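You operate a simulated robot arm through the tools that you are given. There is no shell and no other tool. Be economical: measure what you need, move in short steps, check, and stop when the job is done.

You run a simulated two-armed robot. Do the job below in one go: nothing can be reset, and whatever is moved stays where it is left.

## Task
Close the packing bench drawer. Take the notched wood block and put it on top of the black battery pack on the left end of the steel bench. Take the loose castor with the cream wheel and leave it on the left end of the steel bench. Put the relay labelled "24 V" from the top of the long processor on the top of the narrow lid. Open the top drawer of the plan chest. Do these in any order. Set down upright: notched wood block, loose castor with the cream wheel.
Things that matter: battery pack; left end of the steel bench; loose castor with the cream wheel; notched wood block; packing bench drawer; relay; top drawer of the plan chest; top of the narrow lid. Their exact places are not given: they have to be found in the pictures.

It is judged by the outcome, as a careful person would: the job done as asked, and still so three seconds after it is handed in. It fails if anything else is knocked over, pushed out of place, dropped, spilled or broken. A push-on lid holds only when it is set on centred and level and pressed home; a screw cap is set on level and turned clockwise until tight.

## Robot
Two 7-joint arms with fingered hands on one trunk, on a base that drives. Base frame: it is fixed to the floor where the robot stands at the start and does not move with it; the origin is under the middle of the robot, x ahead of it, y to its left, z up. Units: m, degrees, N and s.
The left shoulder is at the start at [0.2, 0.135, 0.77], the right one opposite. With the tool pointing down near the work surface each hand reaches from about 0.1 to 0.92 m from the robot's upright axis, wherever it stands, measured 20 degrees to its own side. Places, roughly: battery pack [-3, 6.5, 0.75]; left end of the steel bench [-3.2, 6.8, 0.8]; loose castor with the cream wheel (7x6x8 cm) [-3.2, 6.6, 0.4]; notched wood block (3x6x4 cm) [-3, 6.7, 0.8]; packing bench drawer [0.8, -0.2, 0.7]; relay [1.5, 3.25, 1]; top drawer of the plan chest [-2.6, -1, 0.7]; top of the narrow lid [-3, 2.3, 1.1]. Payload 4 kg a hand.
Tool frame (each hand has its own): the origin (TCP) lies between the finger pads and is the grasp point; the fingertips stand 0.025 m ahead of it; z points along the fingers, y is the line along which they close. Largest opening 0.088 m; the body of the gripper starts 0.029 m behind the TCP. The gripper is a hand of 4 fingers: y runs from the thumb to the fingers, the wrist lies at [-0.013, -0.106, -0.174] in the tool frame, and closing takes about 1.5 s.
Orientation is that of the tool frame in the base frame, as a unit quaternion [w, x, y, z]. With the fingers straight down and the wrist toward the robot, the tool's x, y and z point along [0, 1, 0], [1, 0, 0] and [0, 0, -1] of the base frame.

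## Interface
- The arms move only by the tool send_rows. It takes "left_series", "right_series" or both (then of equal length, played together; a hand with none holds still); each is text: rows parted by semicolons, each of 7 numbers parted by spaces: the shift along the tool's x, y, z in units of 200 mm (1.0 is 200 mm), then the turn, a rotation vector about the tool's x, y, z in units of 90 degrees (1.0 is 90 degrees), then the opening, from 0 (shut) to 1 (fully open). In form: x y z rx ry rz fingers; .... A call has 1 to 20 rows; each row is the pose to reach, as a shift and turn from the pose commanded when the call began, along the tool's axes at that moment. A call with a number of a shift or a turn outside -1 to 1 is refused whole. Each row takes 0.2 s and may step no farther than 0.05 m and 8.6 degrees from the row before; otherwise, or with a gripper value out of range, the whole call is refused. A pose out of reach is approached as far as the arm can. The call stops where the force on the tool passes 40 N (or 10 N more than at its start, if that is more) or the arm is blocked; 0.2 s more then pass. The fingers move at their own pace (about 0.153 m/s each) and stop on an object; they squeeze with about 31 N. The grip force told is the motor's: it shows also when the fingers shut on nothing. Time passes only in rows, and 0.2 s behind the last, so rows that repeat a pose let the fingers close. The reply holds the time, the measured pose of the TCP, the force on the tool along the base axes, the opening and the grip force, in the units named above and with some noise, with the torque about the TCP (base axes, N m) and any sound that the robot's microphone picked up.
- Cameras (640 x 400 px; columns grow to the right, rows downward): "scene" is now at [0.1353, 0.0005, 1.3663]; the picture's right is [-0.01, -1.00, 0.00], its down [-0.77, 0.01, -0.64] and it looks along [0.64, -0.01, -0.77] (base axes); focal length 267 px, centre (320, 200). "left" rides on the left gripper at [-0.064, -0.083, -0.098] in its tool frame; the picture's right is [-0.62, -0.37, 0.69], its down [0.71, -0.63, 0.30] and it looks along [0.32, 0.68, 0.65] (tool axes); focal length 265 px, centre (320, 200). "right" rides on the right gripper at [0.064, -0.083, -0.098] in its tool frame; the picture's right is [-0.62, 0.37, -0.69], its down [-0.71, -0.63, 0.30] and it looks along [-0.32, 0.68, 0.65] (tool axes); focal length 265 px, centre (320, 200).
- get_image(camera): a new picture of that camera. It takes no simulated time.
- move_column(by): slides the trunk up (or, below 0, down) by that many m; the arms and the scene camera ride with it, the base frame stays. It gives what a move gives, with no picture.
- roll_base(legs): drives the robot by 1 to 6 legs, each [ahead, left, turn to the left] in m, m and degrees, along the robot's own axes; the way and the turn of a leg run together, so that a leg with both is an arc; at most 1.5 m and 180 degrees a leg. The arms and the cameras ride along, it lands a little off, and it stops where it bumps. It gives what a move gives.
- grasp_type(shape, hand): the hand has 4 fingers and takes this shape, open, in about a second: jaw (thumb against the fingers, like two jaws); tri (thumb and two fingers); tip (a fingertip pinch); poke (one finger out to press); point (the index stretched); flat (the hand flat); cup (the hand cupped); fist (a fist). The gripper value then closes the fingers along that shape, each until it touches; the sizes above hold for jaw. It gives what a move gives, with no picture.
- head_to(pan, tilt): turns the head with the scene camera to pan (to the left, within 97 degrees either way) and tilt (down, from -29 to 69), counted from straight ahead of the robot. It gives what a move gives.
- pixel_to_xyz(camera, pixels): there is no depth. For up to 12 entries [column, row, z] of the newest picture of that camera ("zoom" is the newest enlarged one), the place [x, y] in the base frame at which the ray of that pixel passes the height z, good to about 0.002 m. It takes no simulated time.
- close_up(camera, box): a new picture of the part [left, top, right, bottom] of that camera's present view, enlarged. It takes no simulated time.
- sign_off(): hands the job in; it is judged then, once.

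Work in short steps. Measure before you move; look again where a grasp or a placing could have gone wrong, and mend it. You have 110 turns and 108 pictures in all, those below and enlarged ones among them. Open the grippers and draw the arms clear of the work before you hand the job in, unless the task says otherwise.

The tools are called after "Call:" by a JSON object that holds its "method" and its "body". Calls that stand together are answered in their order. send_rows: Moves the arms, as the interface text tells. Its arguments: {"type":"object","properties":{"left_series":{"type":"string"},"right_series":{"type":"string"}},"required":[]} The other tools are called the same way: move_column (by) slides the trunk up or down; grasp_type (shape, hand) gives the hand a shape; roll_base (legs) drives the base; head_to (pan, tilt) turns the head that bears the scene camera; get_image (camera) takes a picture; pixel_to_xyz (camera, pixels) gives the place at which the rays of pixels pass given heights; close_up (camera, box) takes an enlarged picture of a part of a camera's view; sign_off () hands the job in.

At the start:

```text
time_s: 0.0
left_position: [0.591, 0.2399, 0.9859]
left_tcp_rot: [0.0, 0.707, 0.707, -0.001]
left_contact_force: [-0.6, 0.3, 0.0]
left_ft_torque: [0.05, -0.01, -0.01]
left_gripper_width: 0.0876
left_gripper_force: 0.1
left_shape: jaw
right_position: [0.5908, -0.2404, 0.9787]
right_tcp_rot: [0.0, 0.707, 0.707, 0.0]
right_contact_force: [-0.1, -1.0, -0.7]
right_ft_torque: [-0.02, 0.0, 0.01]
right_gripper_width: 0.0875
right_gripper_force: 0.0
right_shape: jaw
trunk travel left (down, up): [-0.375, 0.395]
robot x, y, heading: [-0.0002, 0.0004, 0.1]
head pan, tilt: [-0.7, 50.4]
```

scene: 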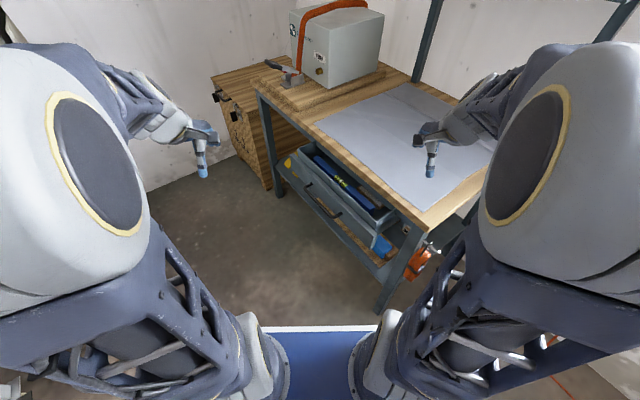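
right: 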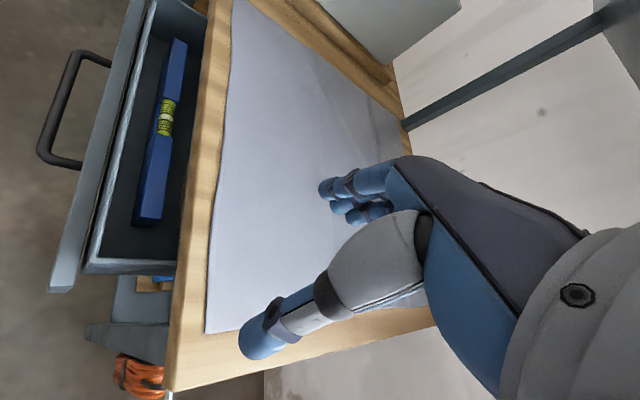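
left: 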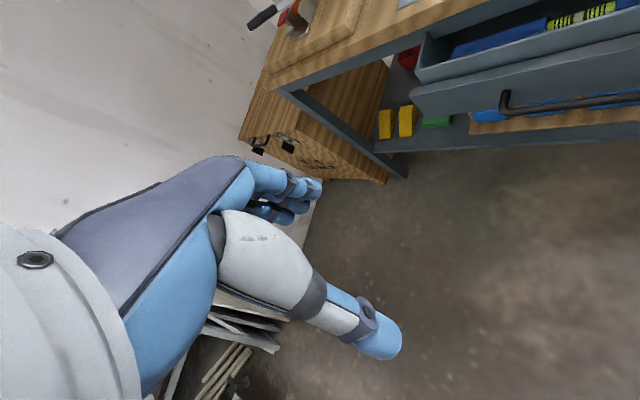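

The drawer is seen open at (340,190) in the scene picture. I measure its front edge and the bench corner.

Call:
{"method": "pixel_to_xyz", "body": {"camera": "scene", "pixels": [[290, 155, 0.72], [378, 240, 0.72], [322, 205, 0.65], [258, 88, 0.8], [425, 225, 0.8], [335, 212, 0.65]]}}

Call:
{"method": "close_up", "body": {"camera": "scene", "box": [220, 100, 460, 300]}}

Call:
{"method": "pixel_to_xyz", "body": {"camera": "right", "pixels": [[60, 290, 0.72], [140, 0, 0.72], [45, 150, 0.65], [90, 270, 0.72], [170, 390, 0.8], [210, 330, 0.8]]}}

```text
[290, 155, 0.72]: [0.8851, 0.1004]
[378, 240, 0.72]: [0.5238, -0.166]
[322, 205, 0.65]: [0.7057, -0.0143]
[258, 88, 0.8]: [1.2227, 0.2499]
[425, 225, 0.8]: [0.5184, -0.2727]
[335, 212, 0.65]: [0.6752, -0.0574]
```

```text
2.00 times, centred on (340, 200) of scene
```

zoom: 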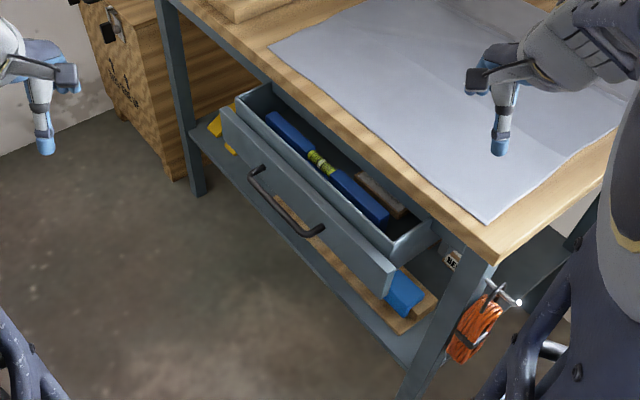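

```text
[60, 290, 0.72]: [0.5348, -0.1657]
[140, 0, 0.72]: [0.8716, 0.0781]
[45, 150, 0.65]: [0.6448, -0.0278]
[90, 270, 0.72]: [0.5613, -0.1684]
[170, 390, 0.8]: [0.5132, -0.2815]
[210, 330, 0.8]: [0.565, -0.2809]
```

The drawer front runs from about (0.53,-0.17) to (0.88,0.09), facing heading -53°. Before driving I look around for obstacles.

Call:
{"method": "head_to", "body": {"pan": 60, "tilt": 25}}

Call:
{"method": "get_image", "body": {"camera": "scene"}}

Call:
{"method": "head_to", "body": {"pan": -60, "tilt": 25}}

Call:
{"method": "get_image", "body": {"camera": "scene"}}

```text
time_s: 1.3
left_position: [0.5915, 0.2392, 0.9868]
left_tcp_rot: [0.0, 0.707, 0.708, 0.0]
left_contact_force: [0.1, 0.1, 0.5]
left_ft_torque: [0.03, -0.02, 0.01]
left_gripper_width: 0.0876
left_gripper_force: 0.1
left_shape: jaw
right_position: [0.5901, -0.2393, 0.9783]
right_tcp_rot: [0.0, 0.707, 0.707, 0.0]
right_contact_force: [0.3, 0.0, 0.1]
right_ft_torque: [0.0, 0.04, 0.02]
right_gripper_width: 0.0873
right_gripper_force: 0.0
right_shape: jaw
trunk travel left (down, up): [-0.375, 0.395]
robot x, y, heading: [0.0002, 0.0001, 0.1]
head pan, tilt: [60.0, 25.0]
```

```text
103 pictures are left
```

scene: 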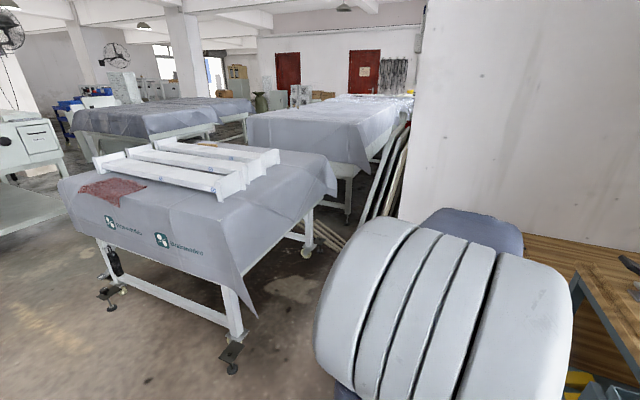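

```text
time_s: 3.3
left_position: [0.5911, 0.2391, 0.9857]
left_tcp_rot: [0.0, 0.706, 0.708, 0.0]
left_contact_force: [1.0, -0.1, -0.3]
left_ft_torque: [0.03, 0.03, 0.02]
left_gripper_width: 0.0876
left_gripper_force: 0.0
left_shape: jaw
right_position: [0.5907, -0.2392, 0.9777]
right_tcp_rot: [-0.001, 0.707, 0.707, 0.001]
right_contact_force: [0.7, -0.1, 0.2]
right_ft_torque: [0.04, -0.02, 0.0]
right_gripper_width: 0.0876
right_gripper_force: 0.0
right_shape: jaw
trunk travel left (down, up): [-0.375, 0.395]
robot x, y, heading: [-0.0022, 0.0034, 0.2]
head pan, tilt: [-60.0, 25.0]
```

```text
102 pictures are left
```

scene: 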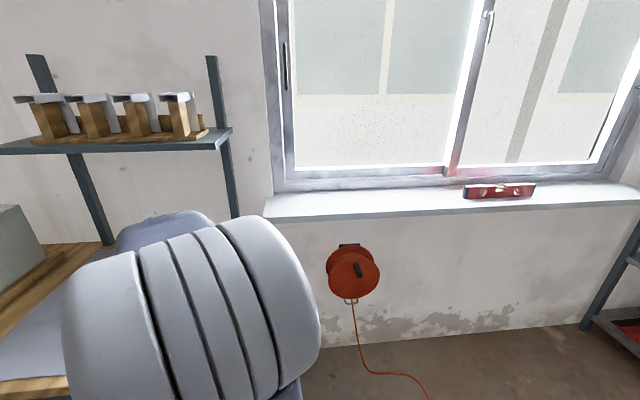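

There is a draped table to the left; I measure its legs on the floor and what lies behind it.

Call:
{"method": "head_to", "body": {"pan": 75, "tilt": 30}}

Call:
{"method": "get_image", "body": {"camera": "scene"}}

```text
time_s: 5.5
left_position: [0.5908, 0.2394, 0.9852]
left_tcp_rot: [0.0, 0.708, 0.706, 0.0]
left_contact_force: [0.7, -0.3, 0.4]
left_ft_torque: [-0.02, -0.01, 0.0]
left_gripper_width: 0.0875
left_gripper_force: 0.0
left_shape: jaw
right_position: [0.5905, -0.2382, 0.9775]
right_tcp_rot: [0.0, 0.707, 0.708, 0.0]
right_contact_force: [0.0, 0.3, 0.3]
right_ft_torque: [-0.04, 0.04, 0.0]
right_gripper_width: 0.0875
right_gripper_force: 0.0
right_shape: jaw
trunk travel left (down, up): [-0.375, 0.395]
robot x, y, heading: [0.0019, -0.0021, -0.2]
head pan, tilt: [75.0, 30.0]
```

```text
101 pictures are left
```

scene: 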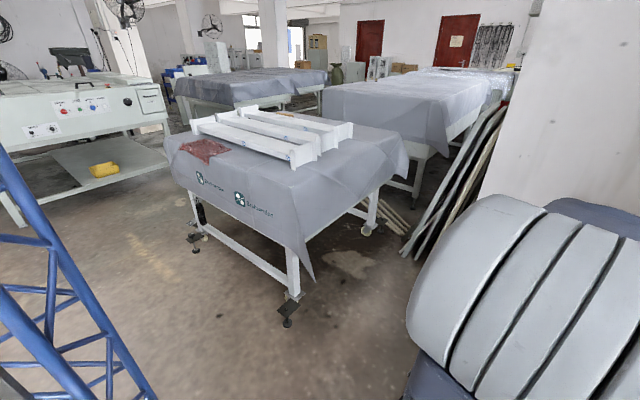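

Call:
{"method": "pixel_to_xyz", "body": {"camera": "scene", "pixels": [[287, 325, 0], [195, 253, 0], [365, 232, 0], [313, 280, 0.45], [408, 172, 0.65], [165, 138, 0.75], [150, 395, 0], [410, 255, 0], [25, 225, 0], [165, 133, 0.3], [418, 190, 0], [190, 130, 0]]}}

```text
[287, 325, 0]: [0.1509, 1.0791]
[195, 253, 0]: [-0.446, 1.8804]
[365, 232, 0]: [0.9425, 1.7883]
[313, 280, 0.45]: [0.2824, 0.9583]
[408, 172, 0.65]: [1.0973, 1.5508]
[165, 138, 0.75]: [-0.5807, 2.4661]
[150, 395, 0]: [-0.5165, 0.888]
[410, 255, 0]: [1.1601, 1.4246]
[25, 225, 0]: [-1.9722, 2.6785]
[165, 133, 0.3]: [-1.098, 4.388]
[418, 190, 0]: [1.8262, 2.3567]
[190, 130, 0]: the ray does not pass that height
```

The table corner is at (0.28,0.96) and the truss near (-0.5,0.9), so I turn in place to heading -53° and shift back/left a little to face the drawer.

Call:
{"method": "roll_base", "body": {"legs": [[0, 0, -53], [-0.3, 0.3, 0]]}}

Call:
{"method": "head_to", "body": {"pan": 15, "tilt": 45}}

Call:
{"method": "get_image", "body": {"camera": "scene"}}

```text
time_s: 10.4
left_position: [0.6078, 0.0947, 0.9863]
left_tcp_rot: [0.0, 0.948, 0.32, 0.0]
left_contact_force: [0.1, -0.4, -0.7]
left_ft_torque: [-0.02, 0.01, -0.01]
left_gripper_width: 0.0876
left_gripper_force: 0.1
left_shape: jaw
right_position: [0.2269, -0.1951, 0.9784]
right_tcp_rot: [0.0, 0.948, 0.319, 0.0]
right_contact_force: [0.8, 0.4, 0.5]
right_ft_torque: [0.01, 0.03, 0.0]
right_gripper_width: 0.0874
right_gripper_force: 0.0
right_shape: jaw
trunk travel left (down, up): [-0.375, 0.395]
robot x, y, heading: [0.0595, 0.4187, -52.6]
head pan, tilt: [75.0, 30.0]
```

```text
time_s: 11.7
left_position: [0.6066, 0.0946, 0.9853]
left_tcp_rot: [0.0, 0.947, 0.321, 0.001]
left_contact_force: [-0.5, 0.4, 0.4]
left_ft_torque: [0.01, 0.0, 0.02]
left_gripper_width: 0.0873
left_gripper_force: 0.2
left_shape: jaw
right_position: [0.2273, -0.1951, 0.9782]
right_tcp_rot: [0.001, 0.947, 0.32, 0.0]
right_contact_force: [-0.3, -0.2, 0.1]
right_ft_torque: [0.01, 0.02, -0.02]
right_gripper_width: 0.0874
right_gripper_force: 0.1
right_shape: jaw
trunk travel left (down, up): [-0.375, 0.395]
robot x, y, heading: [0.0593, 0.4176, -52.5]
head pan, tilt: [15.0, 45.0]
```

```text
100 pictures are left
```

scene: 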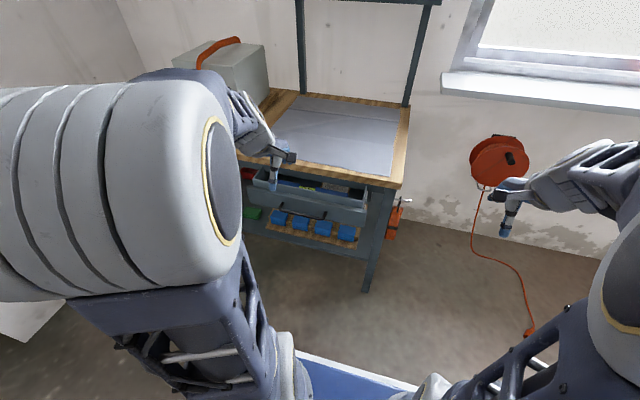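

The left hand is laterally in line with the drawer front, 0.16 m short of it. I pitch its fingers forward while lowering, fingers shut.

Call:
{"method": "send_rows", "body": {"left_series": "0 0 0.09 -0.09 0 0 0; 0 0 0.18 -0.18 0 0 0; 0 0 0.27 -0.27 0 0 0; 0 0 0.36 -0.36 0 0 0; 0 0 0.45 -0.45 0 0 0; 0 0 0.54 -0.54 0 0 0; 0 0 0.63 -0.63 0 0 0; 0 0 0.72 -0.72 0 0 0; 0 0 0.81 -0.81 0 0 0; 0 0 0.9 -0.9 0 0 0; 0 0 1 -0.98 0 0 0"}}

Call:
{"method": "get_image", "body": {"camera": "left"}}

Call:
{"method": "close_up", "body": {"camera": "scene", "box": [200, 100, 440, 250]}}

```text
time_s: 14.1
left_position: [0.7558, 0.0181, 0.8878]
left_tcp_rot: [0.652, 0.688, 0.234, 0.215]
left_contact_force: [-1.2, -0.1, 0.4]
left_ft_torque: [0.02, 0.03, 0.0]
left_gripper_width: 0.0001
left_gripper_force: 30.4
left_shape: jaw
left hand out of reach, approached as far as the arm can: row 4, 5, 6, 7, 8, 9, 10, 11
right_position: [0.2275, -0.1948, 0.9781]
right_tcp_rot: [0.0, 0.947, 0.32, 0.001]
right_contact_force: [-0.3, 0.7, -0.1]
right_ft_torque: [0.01, 0.02, 0.01]
right_gripper_width: 0.0874
right_gripper_force: 0.0
right_shape: jaw
trunk travel left (down, up): [-0.375, 0.395]
robot x, y, heading: [0.0621, 0.4203, -52.7]
head pan, tilt: [15.0, 45.0]
```

```text
99 pictures are left
```

left: 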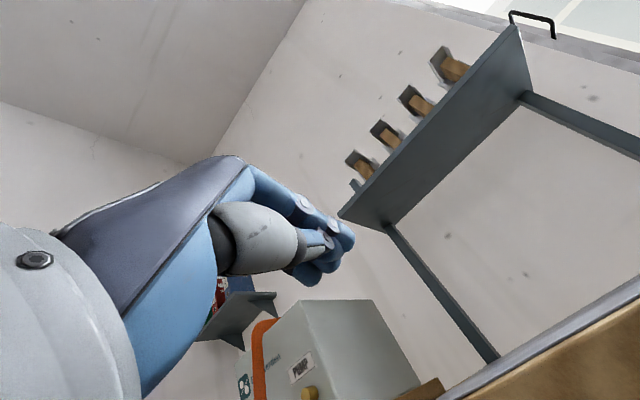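

```text
2.67 times, centred on (320, 175) of scene
```

zoom: 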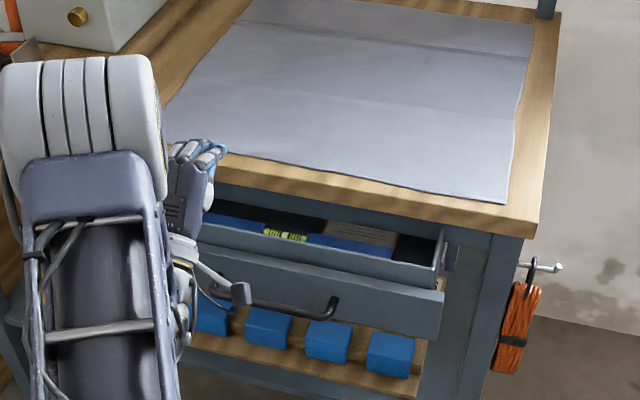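

The arm is folded to its limit there (hand ended 9 cm before the bench edge at z 0.89). I back the base off 0.25 m and lower the trunk so the hand faces the drawer front.

Call:
{"method": "roll_base", "body": {"legs": [[-0.25, 0, 0]]}}

Call:
{"method": "move_column", "body": {"by": -0.2}}

Call:
{"method": "get_image", "body": {"camera": "scene"}}

```text
time_s: 16.0
left_position: [0.6037, 0.2184, 0.8879]
left_tcp_rot: [0.652, 0.689, 0.233, 0.214]
left_contact_force: [-0.4, -0.6, -0.2]
left_ft_torque: [0.0, 0.03, 0.02]
left_gripper_width: 0.0
left_gripper_force: 30.9
left_shape: jaw
right_position: [0.0759, 0.0037, 0.9772]
right_tcp_rot: [0.0, 0.947, 0.321, 0.001]
right_contact_force: [0.1, -0.6, -0.2]
right_ft_torque: [0.02, 0.03, 0.03]
right_gripper_width: 0.0877
right_gripper_force: 0.0
right_shape: jaw
trunk travel left (down, up): [-0.375, 0.395]
robot x, y, heading: [-0.0937, 0.6161, -52.5]
head pan, tilt: [15.0, 45.0]
```

```text
time_s: 18.1
left_position: [0.6039, 0.2189, 0.6881]
left_tcp_rot: [0.652, 0.689, 0.233, 0.214]
left_contact_force: [-0.2, -1.1, 0.2]
left_ft_torque: [-0.01, 0.02, -0.02]
left_gripper_width: 0.0002
left_gripper_force: 31.2
left_shape: jaw
right_position: [0.076, 0.0028, 0.7775]
right_tcp_rot: [0.0, 0.947, 0.321, 0.0]
right_contact_force: [-0.2, -0.2, 0.1]
right_ft_torque: [0.04, 0.01, 0.0]
right_gripper_width: 0.0876
right_gripper_force: 0.1
right_shape: jaw
trunk travel left (down, up): [-0.175, 0.595]
robot x, y, heading: [-0.0931, 0.617, -52.8]
head pan, tilt: [15.0, 45.0]
```

```text
97 pictures are left
```

scene: 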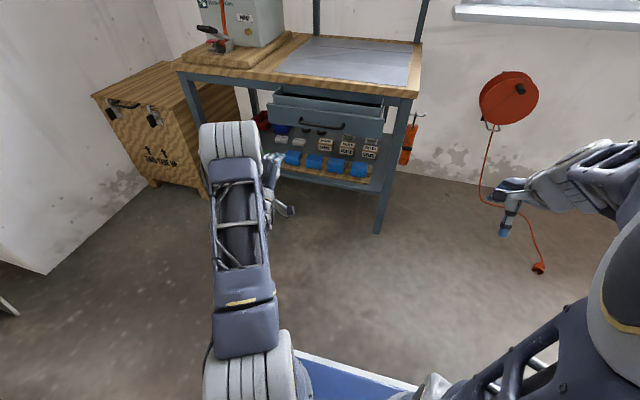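

The hand is now at drawer-front height, 0.24 m short. I extend the arm to a well-reachable pose straight ahead (raising the commanded height back to ~0.69).

Call:
{"method": "send_rows", "body": {"left_series": "0 0.2 0.2 0 0 0 0; 0 0.4 0.4 0 0 0 0; 0 0.5 0.6 0 0 0 0; 0 0.5 0.8 0 0 0 0; 0 0.5 1 0 0 0 0; 0 0.5 1 0 0 0 0"}}

Call:
{"method": "get_image", "body": {"camera": "scene"}}

```text
refused: row 1 steps farther than a row can; nothing moved
```

```text
96 pictures are left
```

scene: 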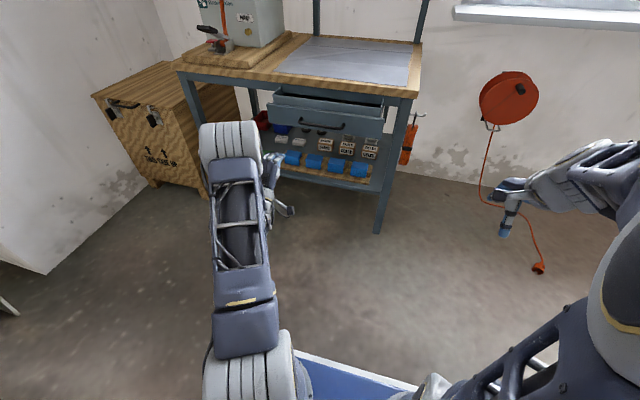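

Diagonal step was too long (0.057 m); same move with smaller steps.

Call:
{"method": "send_rows", "body": {"left_series": "0 0.12 0.15 0 0 0 0; 0 0.24 0.3 0 0 0 0; 0 0.36 0.45 0 0 0 0; 0 0.48 0.6 0 0 0 0; 0 0.5 0.8 0 0 0 0; 0 0.5 1 0 0 0 0; 0 0.5 1 0 0 0 0"}}

Call:
{"method": "get_image", "body": {"camera": "left"}}

```text
time_s: 19.7
left_position: [0.7293, 0.0529, 0.7759]
left_tcp_rot: [0.652, 0.688, 0.234, 0.215]
left_contact_force: [-0.9, 0.0, -0.2]
left_ft_torque: [-0.03, -0.03, 0.0]
left_gripper_width: 0.0001
left_gripper_force: 31.3
left_shape: jaw
right_position: [0.0759, 0.0043, 0.7783]
right_tcp_rot: [0.0, 0.947, 0.321, 0.001]
right_contact_force: [-0.1, 0.1, 0.7]
right_ft_torque: [0.01, 0.03, -0.03]
right_gripper_width: 0.0878
right_gripper_force: 0.1
right_shape: jaw
trunk travel left (down, up): [-0.175, 0.595]
robot x, y, heading: [-0.0913, 0.6177, -52.6]
head pan, tilt: [15.0, 45.0]
```

```text
95 pictures are left
```

left: 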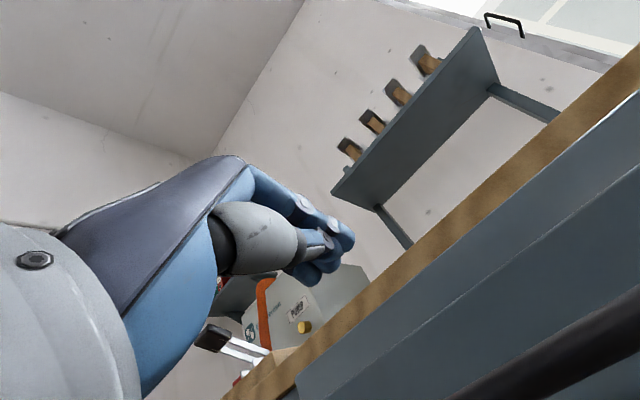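

The hand really moved from its measured pose: now at z 0.776, ~6 cm before the front. I back slightly, lower to 0.69, then push ahead until the force stops it.

Call:
{"method": "send_rows", "body": {"left_series": "0 -0.1 -0.1 0 0 0 0; 0 -0.2 -0.15 0 0 0 0; 0 -0.3 -0.15 0 0 0 0; 0 -0.42 -0.15 0 0 0 0; 0 -0.42 0 0 0 0 0; 0 -0.42 0.15 0 0 0 0; 0 -0.42 0.25 0 0 0 0; 0 -0.42 0.35 0 0 0 0; 0 -0.42 0.45 0 0 0 0; 0 -0.42 0.52 0 0 0 0; 0 -0.42 0.6 0 0 0 0; 0 -0.42 0.67 0 0 0 0; 0 -0.42 0.74 0 0 0 0; 0 -0.42 0.81 0 0 0 0"}}

Call:
{"method": "get_image", "body": {"camera": "scene"}}

```text
time_s: 22.7
left_position: [0.7682, -0.0196, 0.6929]
left_tcp_rot: [0.652, 0.689, 0.233, 0.214]
left_contact_force: [-0.3, -0.3, -0.2]
left_ft_torque: [-0.03, 0.01, -0.01]
left_gripper_width: 0.0
left_gripper_force: 31.6
left_shape: jaw
left hand out of reach, approached as far as the arm can: row 9, 10, 11, 12, 13, 14
right_position: [0.0754, 0.0026, 0.7775]
right_tcp_rot: [0.0, 0.947, 0.32, 0.0]
right_contact_force: [0.2, 0.3, 0.6]
right_ft_torque: [0.0, -0.03, 0.04]
right_gripper_width: 0.0874
right_gripper_force: 0.0
right_shape: jaw
trunk travel left (down, up): [-0.175, 0.595]
robot x, y, heading: [-0.0898, 0.6163, -52.9]
head pan, tilt: [15.0, 45.0]
```

```text
94 pictures are left
```

scene: 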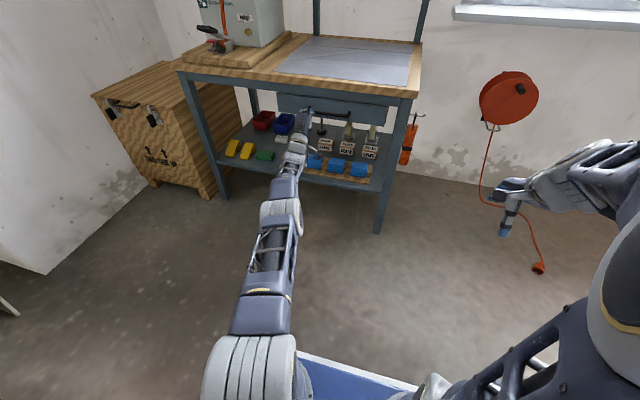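

The drawer is nearly shut and the arm is at its reach; I drive the base gently ahead to finish the push.

Call:
{"method": "roll_base", "body": {"legs": [[0.04, 0, 0]]}}

Call:
{"method": "close_up", "body": {"camera": "scene", "box": [220, 60, 460, 210]}}

```text
time_s: 23.7
left_position: [0.7868, -0.0436, 0.6985]
left_tcp_rot: [0.658, 0.684, 0.23, 0.216]
left_contact_force: [-9.7, 10.5, 0.5]
left_ft_torque: [0.09, 0.09, -0.1]
left_gripper_width: 0.0
left_gripper_force: 31.0
left_shape: jaw
right_position: [0.0965, -0.0215, 0.7785]
right_tcp_rot: [0.0, 0.947, 0.321, 0.0]
right_contact_force: [0.5, -0.5, 0.2]
right_ft_torque: [0.0, 0.02, 0.03]
right_gripper_width: 0.0876
right_gripper_force: 0.0
right_shape: jaw
trunk travel left (down, up): [-0.175, 0.595]
robot x, y, heading: [-0.071, 0.5926, -52.5]
head pan, tilt: [15.0, 45.0]
stopped in leg 1: the force on the tool passed its limit at 65 N (the readings are from after the stop); the commanded pose is now the measured one
```

```text
2.67 times, centred on (340, 135) of scene
```

zoom: 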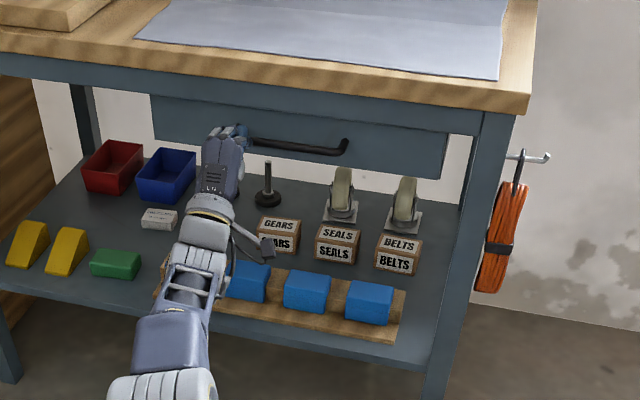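

The force reached 65 N with the front flush, so the drawer looks home. I back away and check.

Call:
{"method": "roll_base", "body": {"legs": [[-0.2, 0, 0]]}}

Call:
{"method": "close_up", "body": {"camera": "scene", "box": [220, 60, 460, 210]}}

```text
time_s: 25.3
left_position: [0.6638, 0.1171, 0.6978]
left_tcp_rot: [0.658, 0.684, 0.23, 0.216]
left_contact_force: [0.1, -0.2, 1.1]
left_ft_torque: [-0.02, 0.02, 0.01]
left_gripper_width: 0.0002
left_gripper_force: 31.0
left_shape: jaw
right_position: [-0.0278, 0.139, 0.7784]
right_tcp_rot: [-0.001, 0.947, 0.32, 0.0]
right_contact_force: [-0.1, -0.3, 0.1]
right_ft_torque: [0.0, -0.02, 0.0]
right_gripper_width: 0.0876
right_gripper_force: 0.0
right_shape: jaw
trunk travel left (down, up): [-0.175, 0.595]
robot x, y, heading: [-0.1938, 0.7549, -52.6]
head pan, tilt: [15.0, 45.0]
```

```text
2.67 times, centred on (340, 135) of scene
```

zoom: 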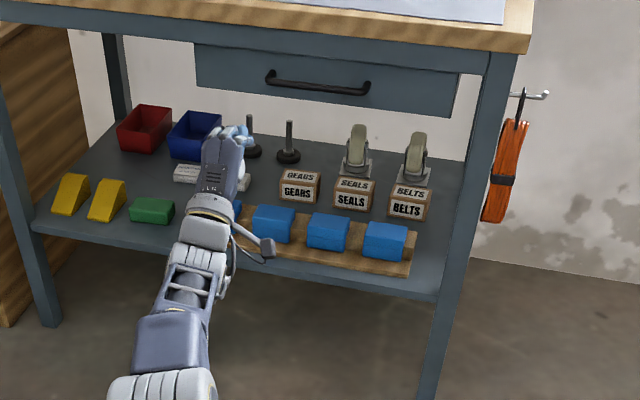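

Drawer is shut and nothing disturbed. I now fold the left arm back to a fingers-down pose near the body.

Call:
{"method": "send_rows", "body": {"left_series": "0 0 -0.09 0 0 0 0.5; 0 0.09 -0.18 0.09 0 0 0.5; 0 0.18 -0.27 0.18 0 0 0.5; 0 0.27 -0.36 0.27 0 0 0.5; 0 0.36 -0.45 0.36 0 0 0.5; 0 0.4 -0.54 0.45 0 0 0.5; 0 0.4 -0.63 0.54 0 0 0.5; 0 0.4 -0.72 0.63 0 0 0.5; 0 0.4 -0.81 0.72 0 0 0.5; 0 0.4 -0.9 0.81 0 0 0.5; 0 0.4 -1 0.9 0 0 0.5; 0 0.4 -1 0.98 0 0 1; 0 0.4 -1 0.98 0 0 1"}}

Call:
{"method": "head_to", "body": {"pan": -97, "tilt": 20}}

Call:
{"method": "get_image", "body": {"camera": "scene"}}

```text
time_s: 28.1
left_position: [0.5467, 0.2747, 0.7861]
left_tcp_rot: [-0.004, 0.949, 0.315, -0.004]
left_contact_force: [-0.3, 0.4, 0.7]
left_ft_torque: [0.01, 0.01, 0.0]
left_gripper_width: 0.088
left_gripper_force: 0.1
left_shape: jaw
right_position: [-0.0266, 0.1395, 0.7783]
right_tcp_rot: [-0.001, 0.947, 0.32, -0.001]
right_contact_force: [0.4, 0.1, 1.4]
right_ft_torque: [0.01, 0.02, 0.02]
right_gripper_width: 0.0876
right_gripper_force: 0.0
right_shape: jaw
trunk travel left (down, up): [-0.175, 0.595]
robot x, y, heading: [-0.1953, 0.7513, -52.7]
head pan, tilt: [15.0, 45.0]
```

```text
time_s: 30.0
left_position: [0.5477, 0.2734, 0.7859]
left_tcp_rot: [-0.004, 0.949, 0.316, -0.004]
left_contact_force: [-0.6, 0.4, -0.5]
left_ft_torque: [0.01, 0.0, -0.02]
left_gripper_width: 0.0879
left_gripper_force: 0.0
left_shape: jaw
right_position: [-0.0271, 0.137, 0.7784]
right_tcp_rot: [-0.001, 0.947, 0.32, -0.001]
right_contact_force: [-0.5, 0.1, -0.7]
right_ft_torque: [0.01, 0.0, 0.03]
right_gripper_width: 0.0876
right_gripper_force: 0.0
right_shape: jaw
trunk travel left (down, up): [-0.175, 0.595]
robot x, y, heading: [-0.1966, 0.7497, -52.7]
head pan, tilt: [-97.0, 20.0]
```

```text
91 pictures are left
```

scene: 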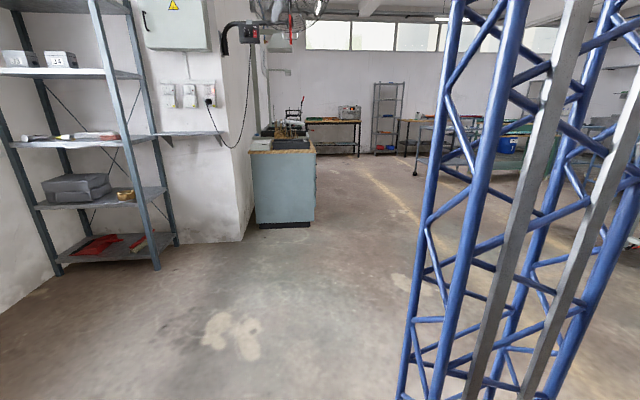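

The blue cabinet at (285,190) matches the plan chest position. I measure its base and zoom.

Call:
{"method": "pixel_to_xyz", "body": {"camera": "scene", "pixels": [[258, 226, 0], [312, 222, 0], [250, 152, 0.8], [314, 152, 0.8], [155, 268, 0], [240, 240, 0], [405, 398, 0], [250, 152, 0.9], [314, 152, 0.9]]}}

Call:
{"method": "close_up", "body": {"camera": "scene", "box": [230, 90, 430, 240]}}

```text
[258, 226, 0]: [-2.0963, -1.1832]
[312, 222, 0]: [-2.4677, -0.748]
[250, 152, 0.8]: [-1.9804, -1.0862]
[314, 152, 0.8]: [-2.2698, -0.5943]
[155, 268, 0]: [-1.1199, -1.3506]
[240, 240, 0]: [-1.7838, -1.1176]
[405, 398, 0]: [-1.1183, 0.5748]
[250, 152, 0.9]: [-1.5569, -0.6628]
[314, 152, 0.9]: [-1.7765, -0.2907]
```

```text
2.67 times, centred on (330, 165) of scene
```

zoom: 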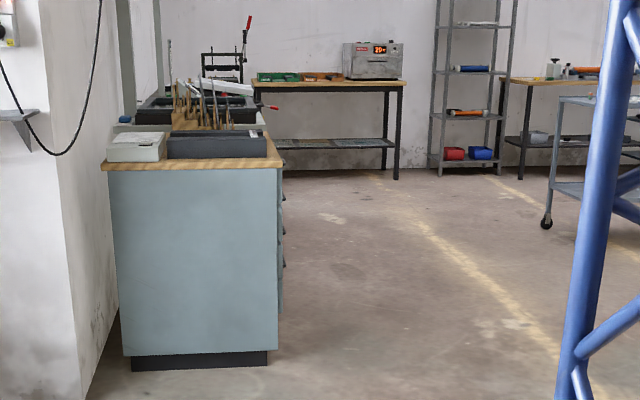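

The chest front faces heading ~130° (side edge from (-2.10,-1.18) to (-2.47,-0.75)). The blue truss is near the route, so I look down at it to find its foot.

Call:
{"method": "head_to", "body": {"pan": -97, "tilt": 58}}

Call:
{"method": "get_image", "body": {"camera": "scene"}}

```text
time_s: 31.0
left_position: [0.5478, 0.2733, 0.786]
left_tcp_rot: [-0.004, 0.949, 0.316, -0.005]
left_contact_force: [-0.1, 0.2, -0.7]
left_ft_torque: [0.0, -0.02, -0.01]
left_gripper_width: 0.0877
left_gripper_force: 0.0
left_shape: jaw
right_position: [-0.0277, 0.139, 0.7782]
right_tcp_rot: [0.0, 0.947, 0.321, -0.001]
right_contact_force: [0.8, -0.7, 0.2]
right_ft_torque: [0.03, 0.01, 0.0]
right_gripper_width: 0.0877
right_gripper_force: 0.1
right_shape: jaw
trunk travel left (down, up): [-0.175, 0.595]
robot x, y, heading: [-0.197, 0.7537, -52.4]
head pan, tilt: [-97.0, 58.0]
```

```text
89 pictures are left
```

scene: 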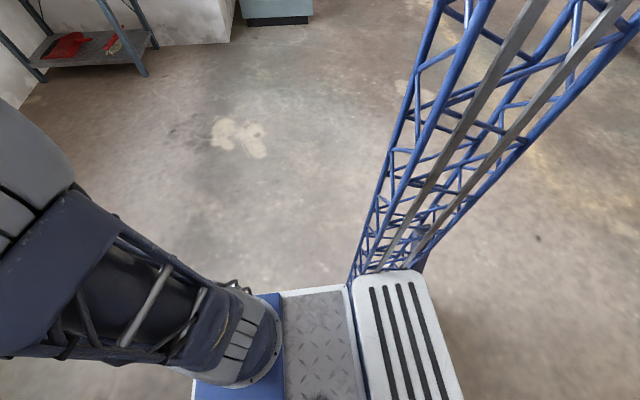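

That blue truss is the robot's own mast, so the floor is clear. I raise the trunk and drive sideways to stand in front of the plan chest.

Call:
{"method": "move_column", "body": {"by": 0.2}}

Call:
{"method": "roll_base", "body": {"legs": [[-0.8, -0.75, 0], [-0.55, -1.15, 0], [0, -1.2, 2.5]]}}

Call:
{"method": "head_to", "body": {"pan": 0, "tilt": 30}}

Call:
{"method": "get_image", "body": {"camera": "scene"}}

```text
time_s: 33.2
left_position: [0.5486, 0.2748, 0.9851]
left_tcp_rot: [-0.004, 0.949, 0.316, -0.005]
left_contact_force: [0.2, -0.4, -0.1]
left_ft_torque: [-0.01, 0.02, 0.0]
left_gripper_width: 0.0877
left_gripper_force: 0.0
left_shape: jaw
right_position: [-0.0259, 0.1392, 0.9768]
right_tcp_rot: [-0.001, 0.947, 0.321, 0.0]
right_contact_force: [0.1, 0.0, -0.7]
right_ft_torque: [0.02, -0.03, -0.04]
right_gripper_width: 0.0874
right_gripper_force: 0.1
right_shape: jaw
trunk travel left (down, up): [-0.375, 0.395]
robot x, y, heading: [-0.1964, 0.7547, -52.7]
head pan, tilt: [-97.0, 58.0]
```

```text
time_s: 50.5
left_position: [-2.6961, -0.5513, 0.986]
left_tcp_rot: [-0.004, 0.943, 0.334, -0.005]
left_contact_force: [1.3, 0.4, 0.1]
left_ft_torque: [0.0, -0.04, -0.05]
left_gripper_width: 0.088
left_gripper_force: 0.0
left_shape: jaw
right_position: [-3.2626, -0.7106, 0.9777]
right_tcp_rot: [-0.001, 0.94, 0.341, -0.001]
right_contact_force: [0.0, -0.3, 0.6]
right_ft_torque: [-0.01, -0.01, -0.01]
right_gripper_width: 0.0874
right_gripper_force: 0.1
right_shape: jaw
trunk travel left (down, up): [-0.375, 0.395]
robot x, y, heading: [-3.4584, -0.1025, -50.2]
head pan, tilt: [-97.0, 58.0]
```

```text
time_s: 52.2
left_position: [-2.6967, -0.5518, 0.985]
left_tcp_rot: [-0.004, 0.942, 0.335, -0.006]
left_contact_force: [0.7, -0.4, 0.3]
left_ft_torque: [-0.02, -0.01, 0.01]
left_gripper_width: 0.0878
left_gripper_force: 0.1
left_shape: jaw
right_position: [-3.2639, -0.7101, 0.9776]
right_tcp_rot: [-0.001, 0.94, 0.34, 0.0]
right_contact_force: [-0.6, 0.4, -0.4]
right_ft_torque: [0.01, -0.02, -0.02]
right_gripper_width: 0.0876
right_gripper_force: 0.0
right_shape: jaw
trunk travel left (down, up): [-0.375, 0.395]
robot x, y, heading: [-3.4592, -0.1093, -50.4]
head pan, tilt: [0.0, 30.0]
```

```text
88 pictures are left
```

scene: 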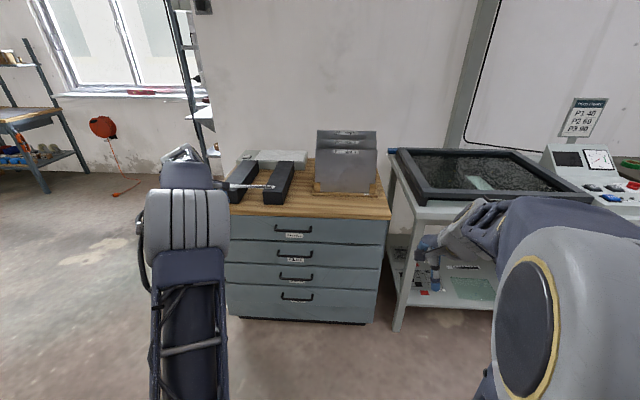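

Plan chest seen ahead with four drawers; top handle at (293,229). I zoom and measure base line and top edge.

Call:
{"method": "close_up", "body": {"camera": "scene", "box": [220, 170, 400, 330]}}

Call:
{"method": "pixel_to_xyz", "body": {"camera": "scene", "pixels": [[232, 317, 0.06], [373, 323, 0.06], [230, 210, 0.75], [390, 214, 0.75], [230, 210, 0.8], [390, 214, 0.8], [275, 229, 0.68], [312, 229, 0.68]]}}

```text
2.50 times, centred on (310, 250) of scene
```

zoom: 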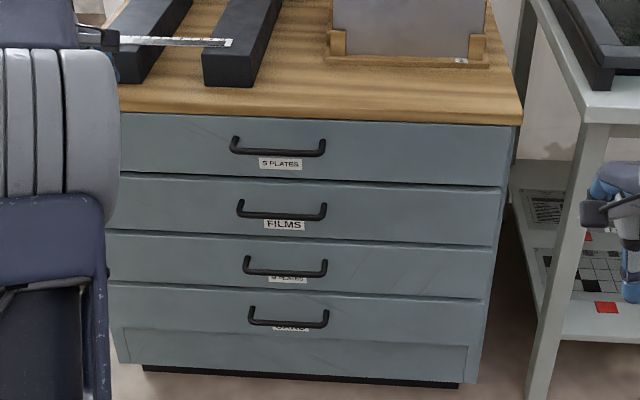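

```text
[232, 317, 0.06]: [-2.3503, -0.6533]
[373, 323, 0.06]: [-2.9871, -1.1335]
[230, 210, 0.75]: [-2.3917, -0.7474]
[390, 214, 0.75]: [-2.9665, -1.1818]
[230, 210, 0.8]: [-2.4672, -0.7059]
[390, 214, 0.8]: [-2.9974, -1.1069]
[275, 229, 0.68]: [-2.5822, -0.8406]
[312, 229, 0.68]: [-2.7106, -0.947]
```

Front plane heading is about -53°, handle centre ≈(-2.68,-0.86,0.71). I back off a bit, square up, then pitch the left hand forward, open.

Call:
{"method": "roll_base", "body": {"legs": [[-0.25, 0, -2.6]]}}

Call:
{"method": "send_rows", "body": {"left_series": "0 0.04 0 -0.09 0 0 1; 0 0.08 0 -0.18 0 0 1; 0 0.12 0 -0.27 0 0 1; 0 0.16 0 -0.36 0 0 1; 0 0.2 0 -0.45 0 0 1; 0 0.24 0 -0.54 0 0 1; 0 0.28 0 -0.63 0 0 1; 0 0.32 0 -0.72 0 0 1; 0 0.36 0 -0.81 0 0 1; 0 0.4 0 -0.9 0 0 1; 0 0.4 0 -0.99 0 0 1; 0 0.4 0 -0.99 0 0 1"}}

Call:
{"method": "move_column", "body": {"by": -0.26}}

Call:
{"method": "get_image", "body": {"camera": "scene"}}

Call:
{"method": "get_image", "body": {"camera": "left"}}

```text
time_s: 54.0
left_position: [-2.8732, -0.3912, 0.9851]
left_tcp_rot: [-0.003, 0.95, 0.314, -0.005]
left_contact_force: [0.3, -0.4, -0.8]
left_ft_torque: [0.01, 0.02, -0.01]
left_gripper_width: 0.0879
left_gripper_force: 0.1
left_shape: jaw
right_position: [-3.4482, -0.5229, 0.9785]
right_tcp_rot: [0.0, 0.948, 0.319, -0.001]
right_contact_force: [-0.7, -0.8, -0.2]
right_ft_torque: [0.01, 0.01, -0.02]
right_gripper_width: 0.0874
right_gripper_force: 0.0
right_shape: jaw
trunk travel left (down, up): [-0.375, 0.395]
robot x, y, heading: [-3.6138, 0.0923, -52.8]
head pan, tilt: [0.0, 30.0]
```

```text
time_s: 56.6
left_position: [-2.8265, -0.4552, 0.9839]
left_tcp_rot: [0.664, 0.679, 0.226, 0.216]
left_contact_force: [0.3, -0.5, -1.1]
left_ft_torque: [0.01, 0.01, -0.01]
left_gripper_width: 0.0882
left_gripper_force: 0.1
left_shape: jaw
right_position: [-3.4473, -0.5228, 0.9784]
right_tcp_rot: [-0.001, 0.948, 0.318, -0.001]
right_contact_force: [0.2, 0.8, 0.3]
right_ft_torque: [-0.01, 0.01, 0.02]
right_gripper_width: 0.0874
right_gripper_force: 0.1
right_shape: jaw
trunk travel left (down, up): [-0.375, 0.395]
robot x, y, heading: [-3.6127, 0.0923, -52.9]
head pan, tilt: [0.0, 30.0]
```

```text
time_s: 59.3
left_position: [-2.8269, -0.4548, 0.7242]
left_tcp_rot: [0.664, 0.679, 0.226, 0.216]
left_contact_force: [1.0, 0.7, -0.1]
left_ft_torque: [0.01, 0.01, -0.01]
left_gripper_width: 0.0881
left_gripper_force: 0.0
left_shape: jaw
right_position: [-3.4487, -0.523, 0.7177]
right_tcp_rot: [-0.001, 0.948, 0.318, 0.0]
right_contact_force: [0.1, 0.6, 0.0]
right_ft_torque: [0.01, 0.02, -0.01]
right_gripper_width: 0.0878
right_gripper_force: 0.1
right_shape: jaw
trunk travel left (down, up): [-0.115, 0.655]
robot x, y, heading: [-3.6133, 0.0957, -52.9]
head pan, tilt: [0.0, 30.0]
```

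```text
86 pictures are left
```

scene: 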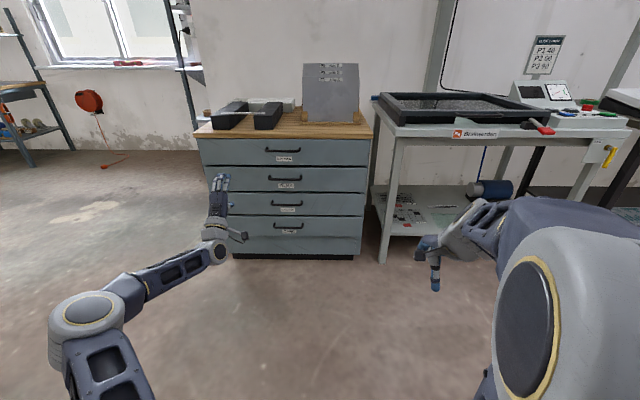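

```text
85 pictures are left
```

left: 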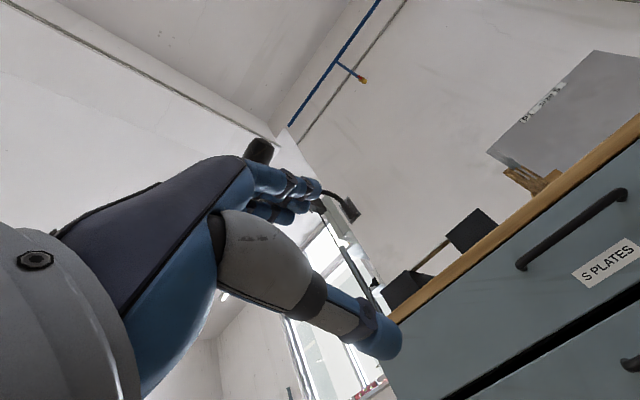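

I triangulate the top handle from both cameras: scene ends near (267,150),(300,150), left-camera ends near (520,265),(622,192).

Call:
{"method": "close_up", "body": {"camera": "scene", "box": [240, 130, 340, 190]}}

Call:
{"method": "pixel_to_xyz", "body": {"camera": "left", "pixels": [[520, 265, 0.7], [622, 192, 0.7], [571, 229, 0.7], [571, 229, 0.66], [571, 229, 0.68], [571, 229, 0.72]]}}

Call:
{"method": "pixel_to_xyz", "body": {"camera": "scene", "pixels": [[267, 151, 0.7], [300, 151, 0.7], [284, 151, 0.7], [284, 151, 0.66], [284, 151, 0.68], [284, 151, 0.72]]}}

```text
6.40 times, centred on (290, 160) of scene
```

zoom: 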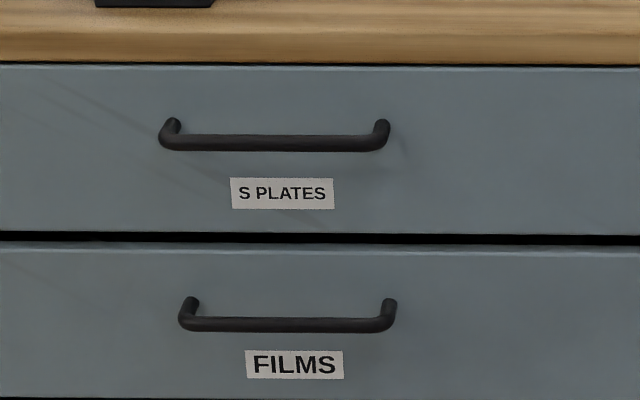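

```text
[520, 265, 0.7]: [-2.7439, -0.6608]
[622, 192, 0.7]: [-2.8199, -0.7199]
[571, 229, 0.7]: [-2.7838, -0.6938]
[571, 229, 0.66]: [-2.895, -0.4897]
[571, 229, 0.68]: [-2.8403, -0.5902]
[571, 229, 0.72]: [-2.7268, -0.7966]
```

```text
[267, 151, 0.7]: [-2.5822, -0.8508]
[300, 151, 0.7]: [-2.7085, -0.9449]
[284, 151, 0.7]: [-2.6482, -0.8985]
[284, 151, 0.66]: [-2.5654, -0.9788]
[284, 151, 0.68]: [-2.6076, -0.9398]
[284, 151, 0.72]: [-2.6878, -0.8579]
```

Both rays meet at (-2.704,-0.841,0.728). The hand is 0.135 m too far left and 0.38 short; I drive right then ahead, leaving 8 cm for the arm.

Call:
{"method": "roll_base", "body": {"legs": [[0, -0.135, 0], [0.29, 0, 0]]}}

Call:
{"method": "get_image", "body": {"camera": "left"}}

Call:
{"method": "close_up", "body": {"camera": "scene", "box": [200, 130, 440, 280]}}

```text
time_s: 62.2
left_position: [-2.76, -0.7695, 0.7247]
left_tcp_rot: [0.664, 0.68, 0.226, 0.215]
left_contact_force: [-0.4, -0.4, 0.9]
left_ft_torque: [0.01, 0.0, -0.03]
left_gripper_width: 0.0878
left_gripper_force: 0.0
left_shape: jaw
right_position: [-3.3796, -0.8356, 0.7179]
right_tcp_rot: [-0.001, 0.948, 0.318, 0.001]
right_contact_force: [-0.1, 0.5, 0.0]
right_ft_torque: [0.01, -0.02, 0.0]
right_gripper_width: 0.0876
right_gripper_force: 0.1
right_shape: jaw
trunk travel left (down, up): [-0.115, 0.655]
robot x, y, heading: [-3.5432, -0.2209, -52.9]
head pan, tilt: [0.0, 30.0]
```

```text
83 pictures are left
```

left: 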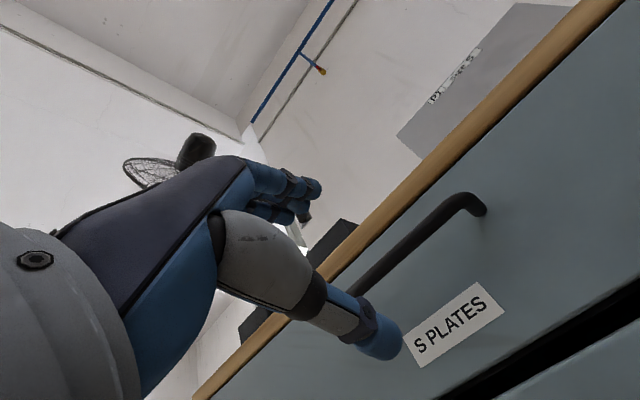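

```text
2.67 times, centred on (320, 205) of scene
```

zoom: 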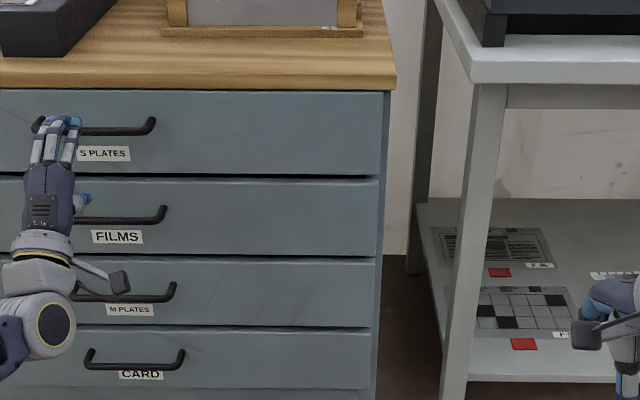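

Remaining offset is 9 cm straight ahead. I advance the arm and close on the bar.

Call:
{"method": "send_rows", "body": {"left_series": "0 0.02 0.12 0 0 0 1; 0 0.02 0.24 0 0 0 1; 0 0.02 0.36 0 0 0 1; 0 0.03 0.46 0 0 0 1; 0 0.03 0.46 0 0 0 0.5; 0 0.03 0.46 0 0 0 0; 0 0.03 0.46 0 0 0 0; 0 0.03 0.46 0 0 0 0; 0 0.03 0.46 0 0 0 0; 0 0.03 0.46 0 0 0 0; 0 0.03 0.46 0 0 0 0"}}

Call:
{"method": "get_image", "body": {"camera": "left"}}

```text
time_s: 64.6
left_position: [-2.7032, -0.8432, 0.7272]
left_tcp_rot: [0.664, 0.68, 0.226, 0.215]
left_contact_force: [-0.4, -2.1, -9.6]
left_ft_torque: [-0.09, 0.01, 0.0]
left_gripper_width: 0.0
left_gripper_force: 31.4
left_shape: jaw
right_position: [-3.3807, -0.8364, 0.7178]
right_tcp_rot: [-0.001, 0.948, 0.318, 0.0]
right_contact_force: [0.7, 0.9, 0.7]
right_ft_torque: [0.0, 0.0, 0.02]
right_gripper_width: 0.0877
right_gripper_force: 0.1
right_shape: jaw
trunk travel left (down, up): [-0.115, 0.655]
robot x, y, heading: [-3.5482, -0.2223, -53.0]
head pan, tilt: [0.0, 30.0]
```

```text
81 pictures are left
```

left: 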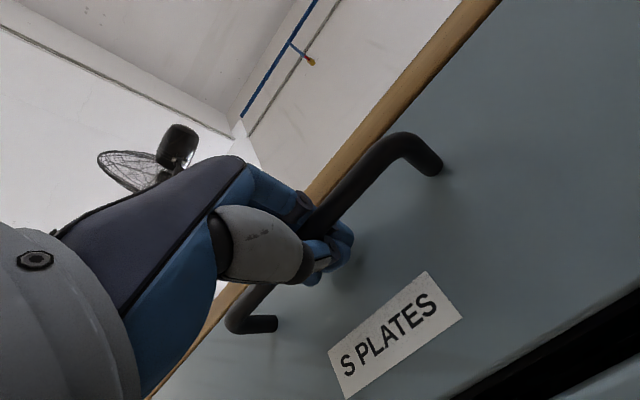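

The fingers wrapped around the bar. I pull by driving the base back gently and watch the drawer.

Call:
{"method": "roll_base", "body": {"legs": [[-0.1, 0, 0]]}}

Call:
{"method": "get_image", "body": {"camera": "scene"}}

```text
time_s: 65.8
left_position: [-2.7633, -0.7613, 0.7276]
left_tcp_rot: [0.663, 0.679, 0.228, 0.217]
left_contact_force: [2.7, -0.5, -11.8]
left_ft_torque: [-0.01, -0.07, -0.03]
left_gripper_width: 0.0003
left_gripper_force: 31.1
left_shape: jaw
right_position: [-3.4427, -0.7557, 0.7163]
right_tcp_rot: [0.0, 0.948, 0.319, 0.0]
right_contact_force: [-0.2, 0.0, 0.3]
right_ft_torque: [0.02, -0.01, 0.01]
right_gripper_width: 0.0875
right_gripper_force: 0.0
right_shape: jaw
trunk travel left (down, up): [-0.115, 0.655]
robot x, y, heading: [-3.604, -0.1409, -53.2]
head pan, tilt: [0.0, 30.0]
```

```text
80 pictures are left
```

scene: 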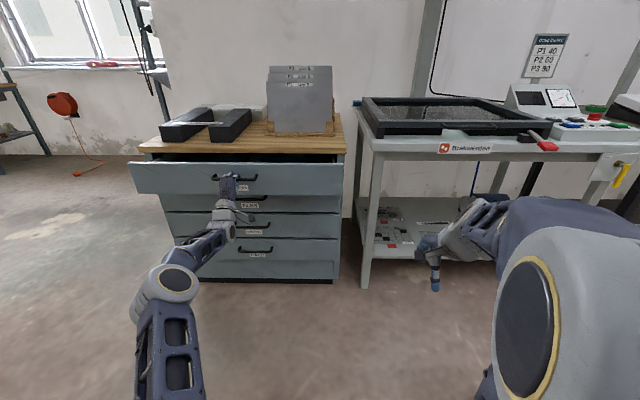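

It opens (about 10 cm). I keep pulling.

Call:
{"method": "roll_base", "body": {"legs": [[-0.2, 0, 0]]}}

Call:
{"method": "get_image", "body": {"camera": "scene"}}

```text
time_s: 67.4
left_position: [-2.8866, -0.6031, 0.7294]
left_tcp_rot: [0.664, 0.68, 0.225, 0.214]
left_contact_force: [0.9, -0.6, -4.4]
left_ft_torque: [-0.05, 0.0, 0.0]
left_gripper_width: 0.0
left_gripper_force: 31.4
left_shape: jaw
right_position: [-3.5631, -0.5964, 0.7172]
right_tcp_rot: [0.0, 0.948, 0.318, 0.0]
right_contact_force: [0.3, -0.4, 0.3]
right_ft_torque: [-0.02, -0.03, 0.01]
right_gripper_width: 0.0877
right_gripper_force: 0.0
right_shape: jaw
trunk travel left (down, up): [-0.115, 0.655]
robot x, y, heading: [-3.7318, 0.0205, -52.8]
head pan, tilt: [0.0, 30.0]
```

```text
79 pictures are left
```

scene: 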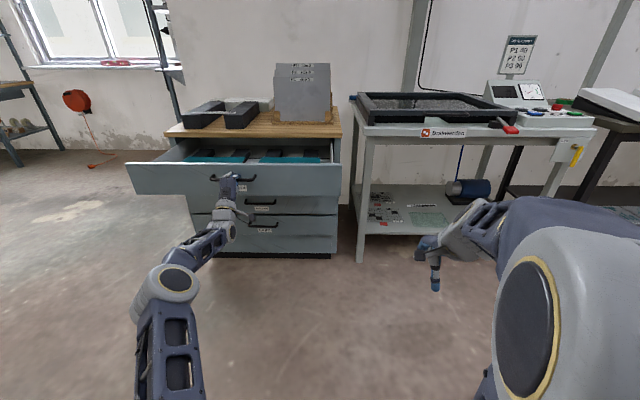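

About 0.28 m open. One more pull toward its stop.

Call:
{"method": "roll_base", "body": {"legs": [[-0.12, 0, 0]]}}

Call:
{"method": "get_image", "body": {"camera": "scene"}}

```text
time_s: 68.6
left_position: [-2.9578, -0.5058, 0.7277]
left_tcp_rot: [0.663, 0.68, 0.226, 0.215]
left_contact_force: [3.6, 0.8, -4.3]
left_ft_torque: [-0.04, -0.02, -0.05]
left_gripper_width: 0.0
left_gripper_force: 30.8
left_shape: jaw
right_position: [-3.6329, -0.4998, 0.7176]
right_tcp_rot: [-0.001, 0.948, 0.318, 0.0]
right_contact_force: [0.4, 0.4, -0.4]
right_ft_torque: [-0.01, -0.02, 0.02]
right_gripper_width: 0.0876
right_gripper_force: 0.1
right_shape: jaw
trunk travel left (down, up): [-0.115, 0.655]
robot x, y, heading: [-3.8002, 0.1177, -53.1]
head pan, tilt: [0.0, 30.0]
```

```text
78 pictures are left
```

scene: 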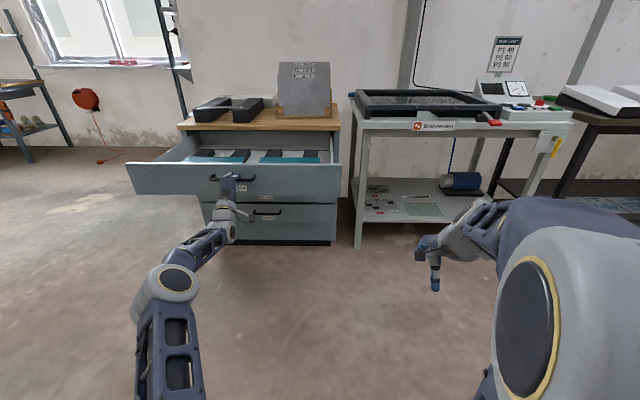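

About 0.4 m open. One short further pull to see whether it meets the stop.

Call:
{"method": "roll_base", "body": {"legs": [[-0.06, 0, 0]]}}

```text
time_s: 69.4
left_position: [-2.9652, -0.4978, 0.726]
left_tcp_rot: [0.661, 0.683, 0.227, 0.214]
left_contact_force: [7.2, -7.8, -0.4]
left_ft_torque: [0.06, -0.01, -0.01]
left_gripper_width: 0.0
left_gripper_force: 30.7
left_shape: jaw
right_position: [-3.6412, -0.4886, 0.7183]
right_tcp_rot: [-0.001, 0.948, 0.318, 0.001]
right_contact_force: [0.0, 0.1, -0.1]
right_ft_torque: [-0.03, -0.03, -0.01]
right_gripper_width: 0.0878
right_gripper_force: 0.1
right_shape: jaw
trunk travel left (down, up): [-0.115, 0.655]
robot x, y, heading: [-3.8084, 0.1242, -52.9]
head pan, tilt: [0.0, 30.0]
stopped in leg 1: the force on the tool passed its limit at 47 N (the readings are from after the stop); the commanded pose is now the measured one
```

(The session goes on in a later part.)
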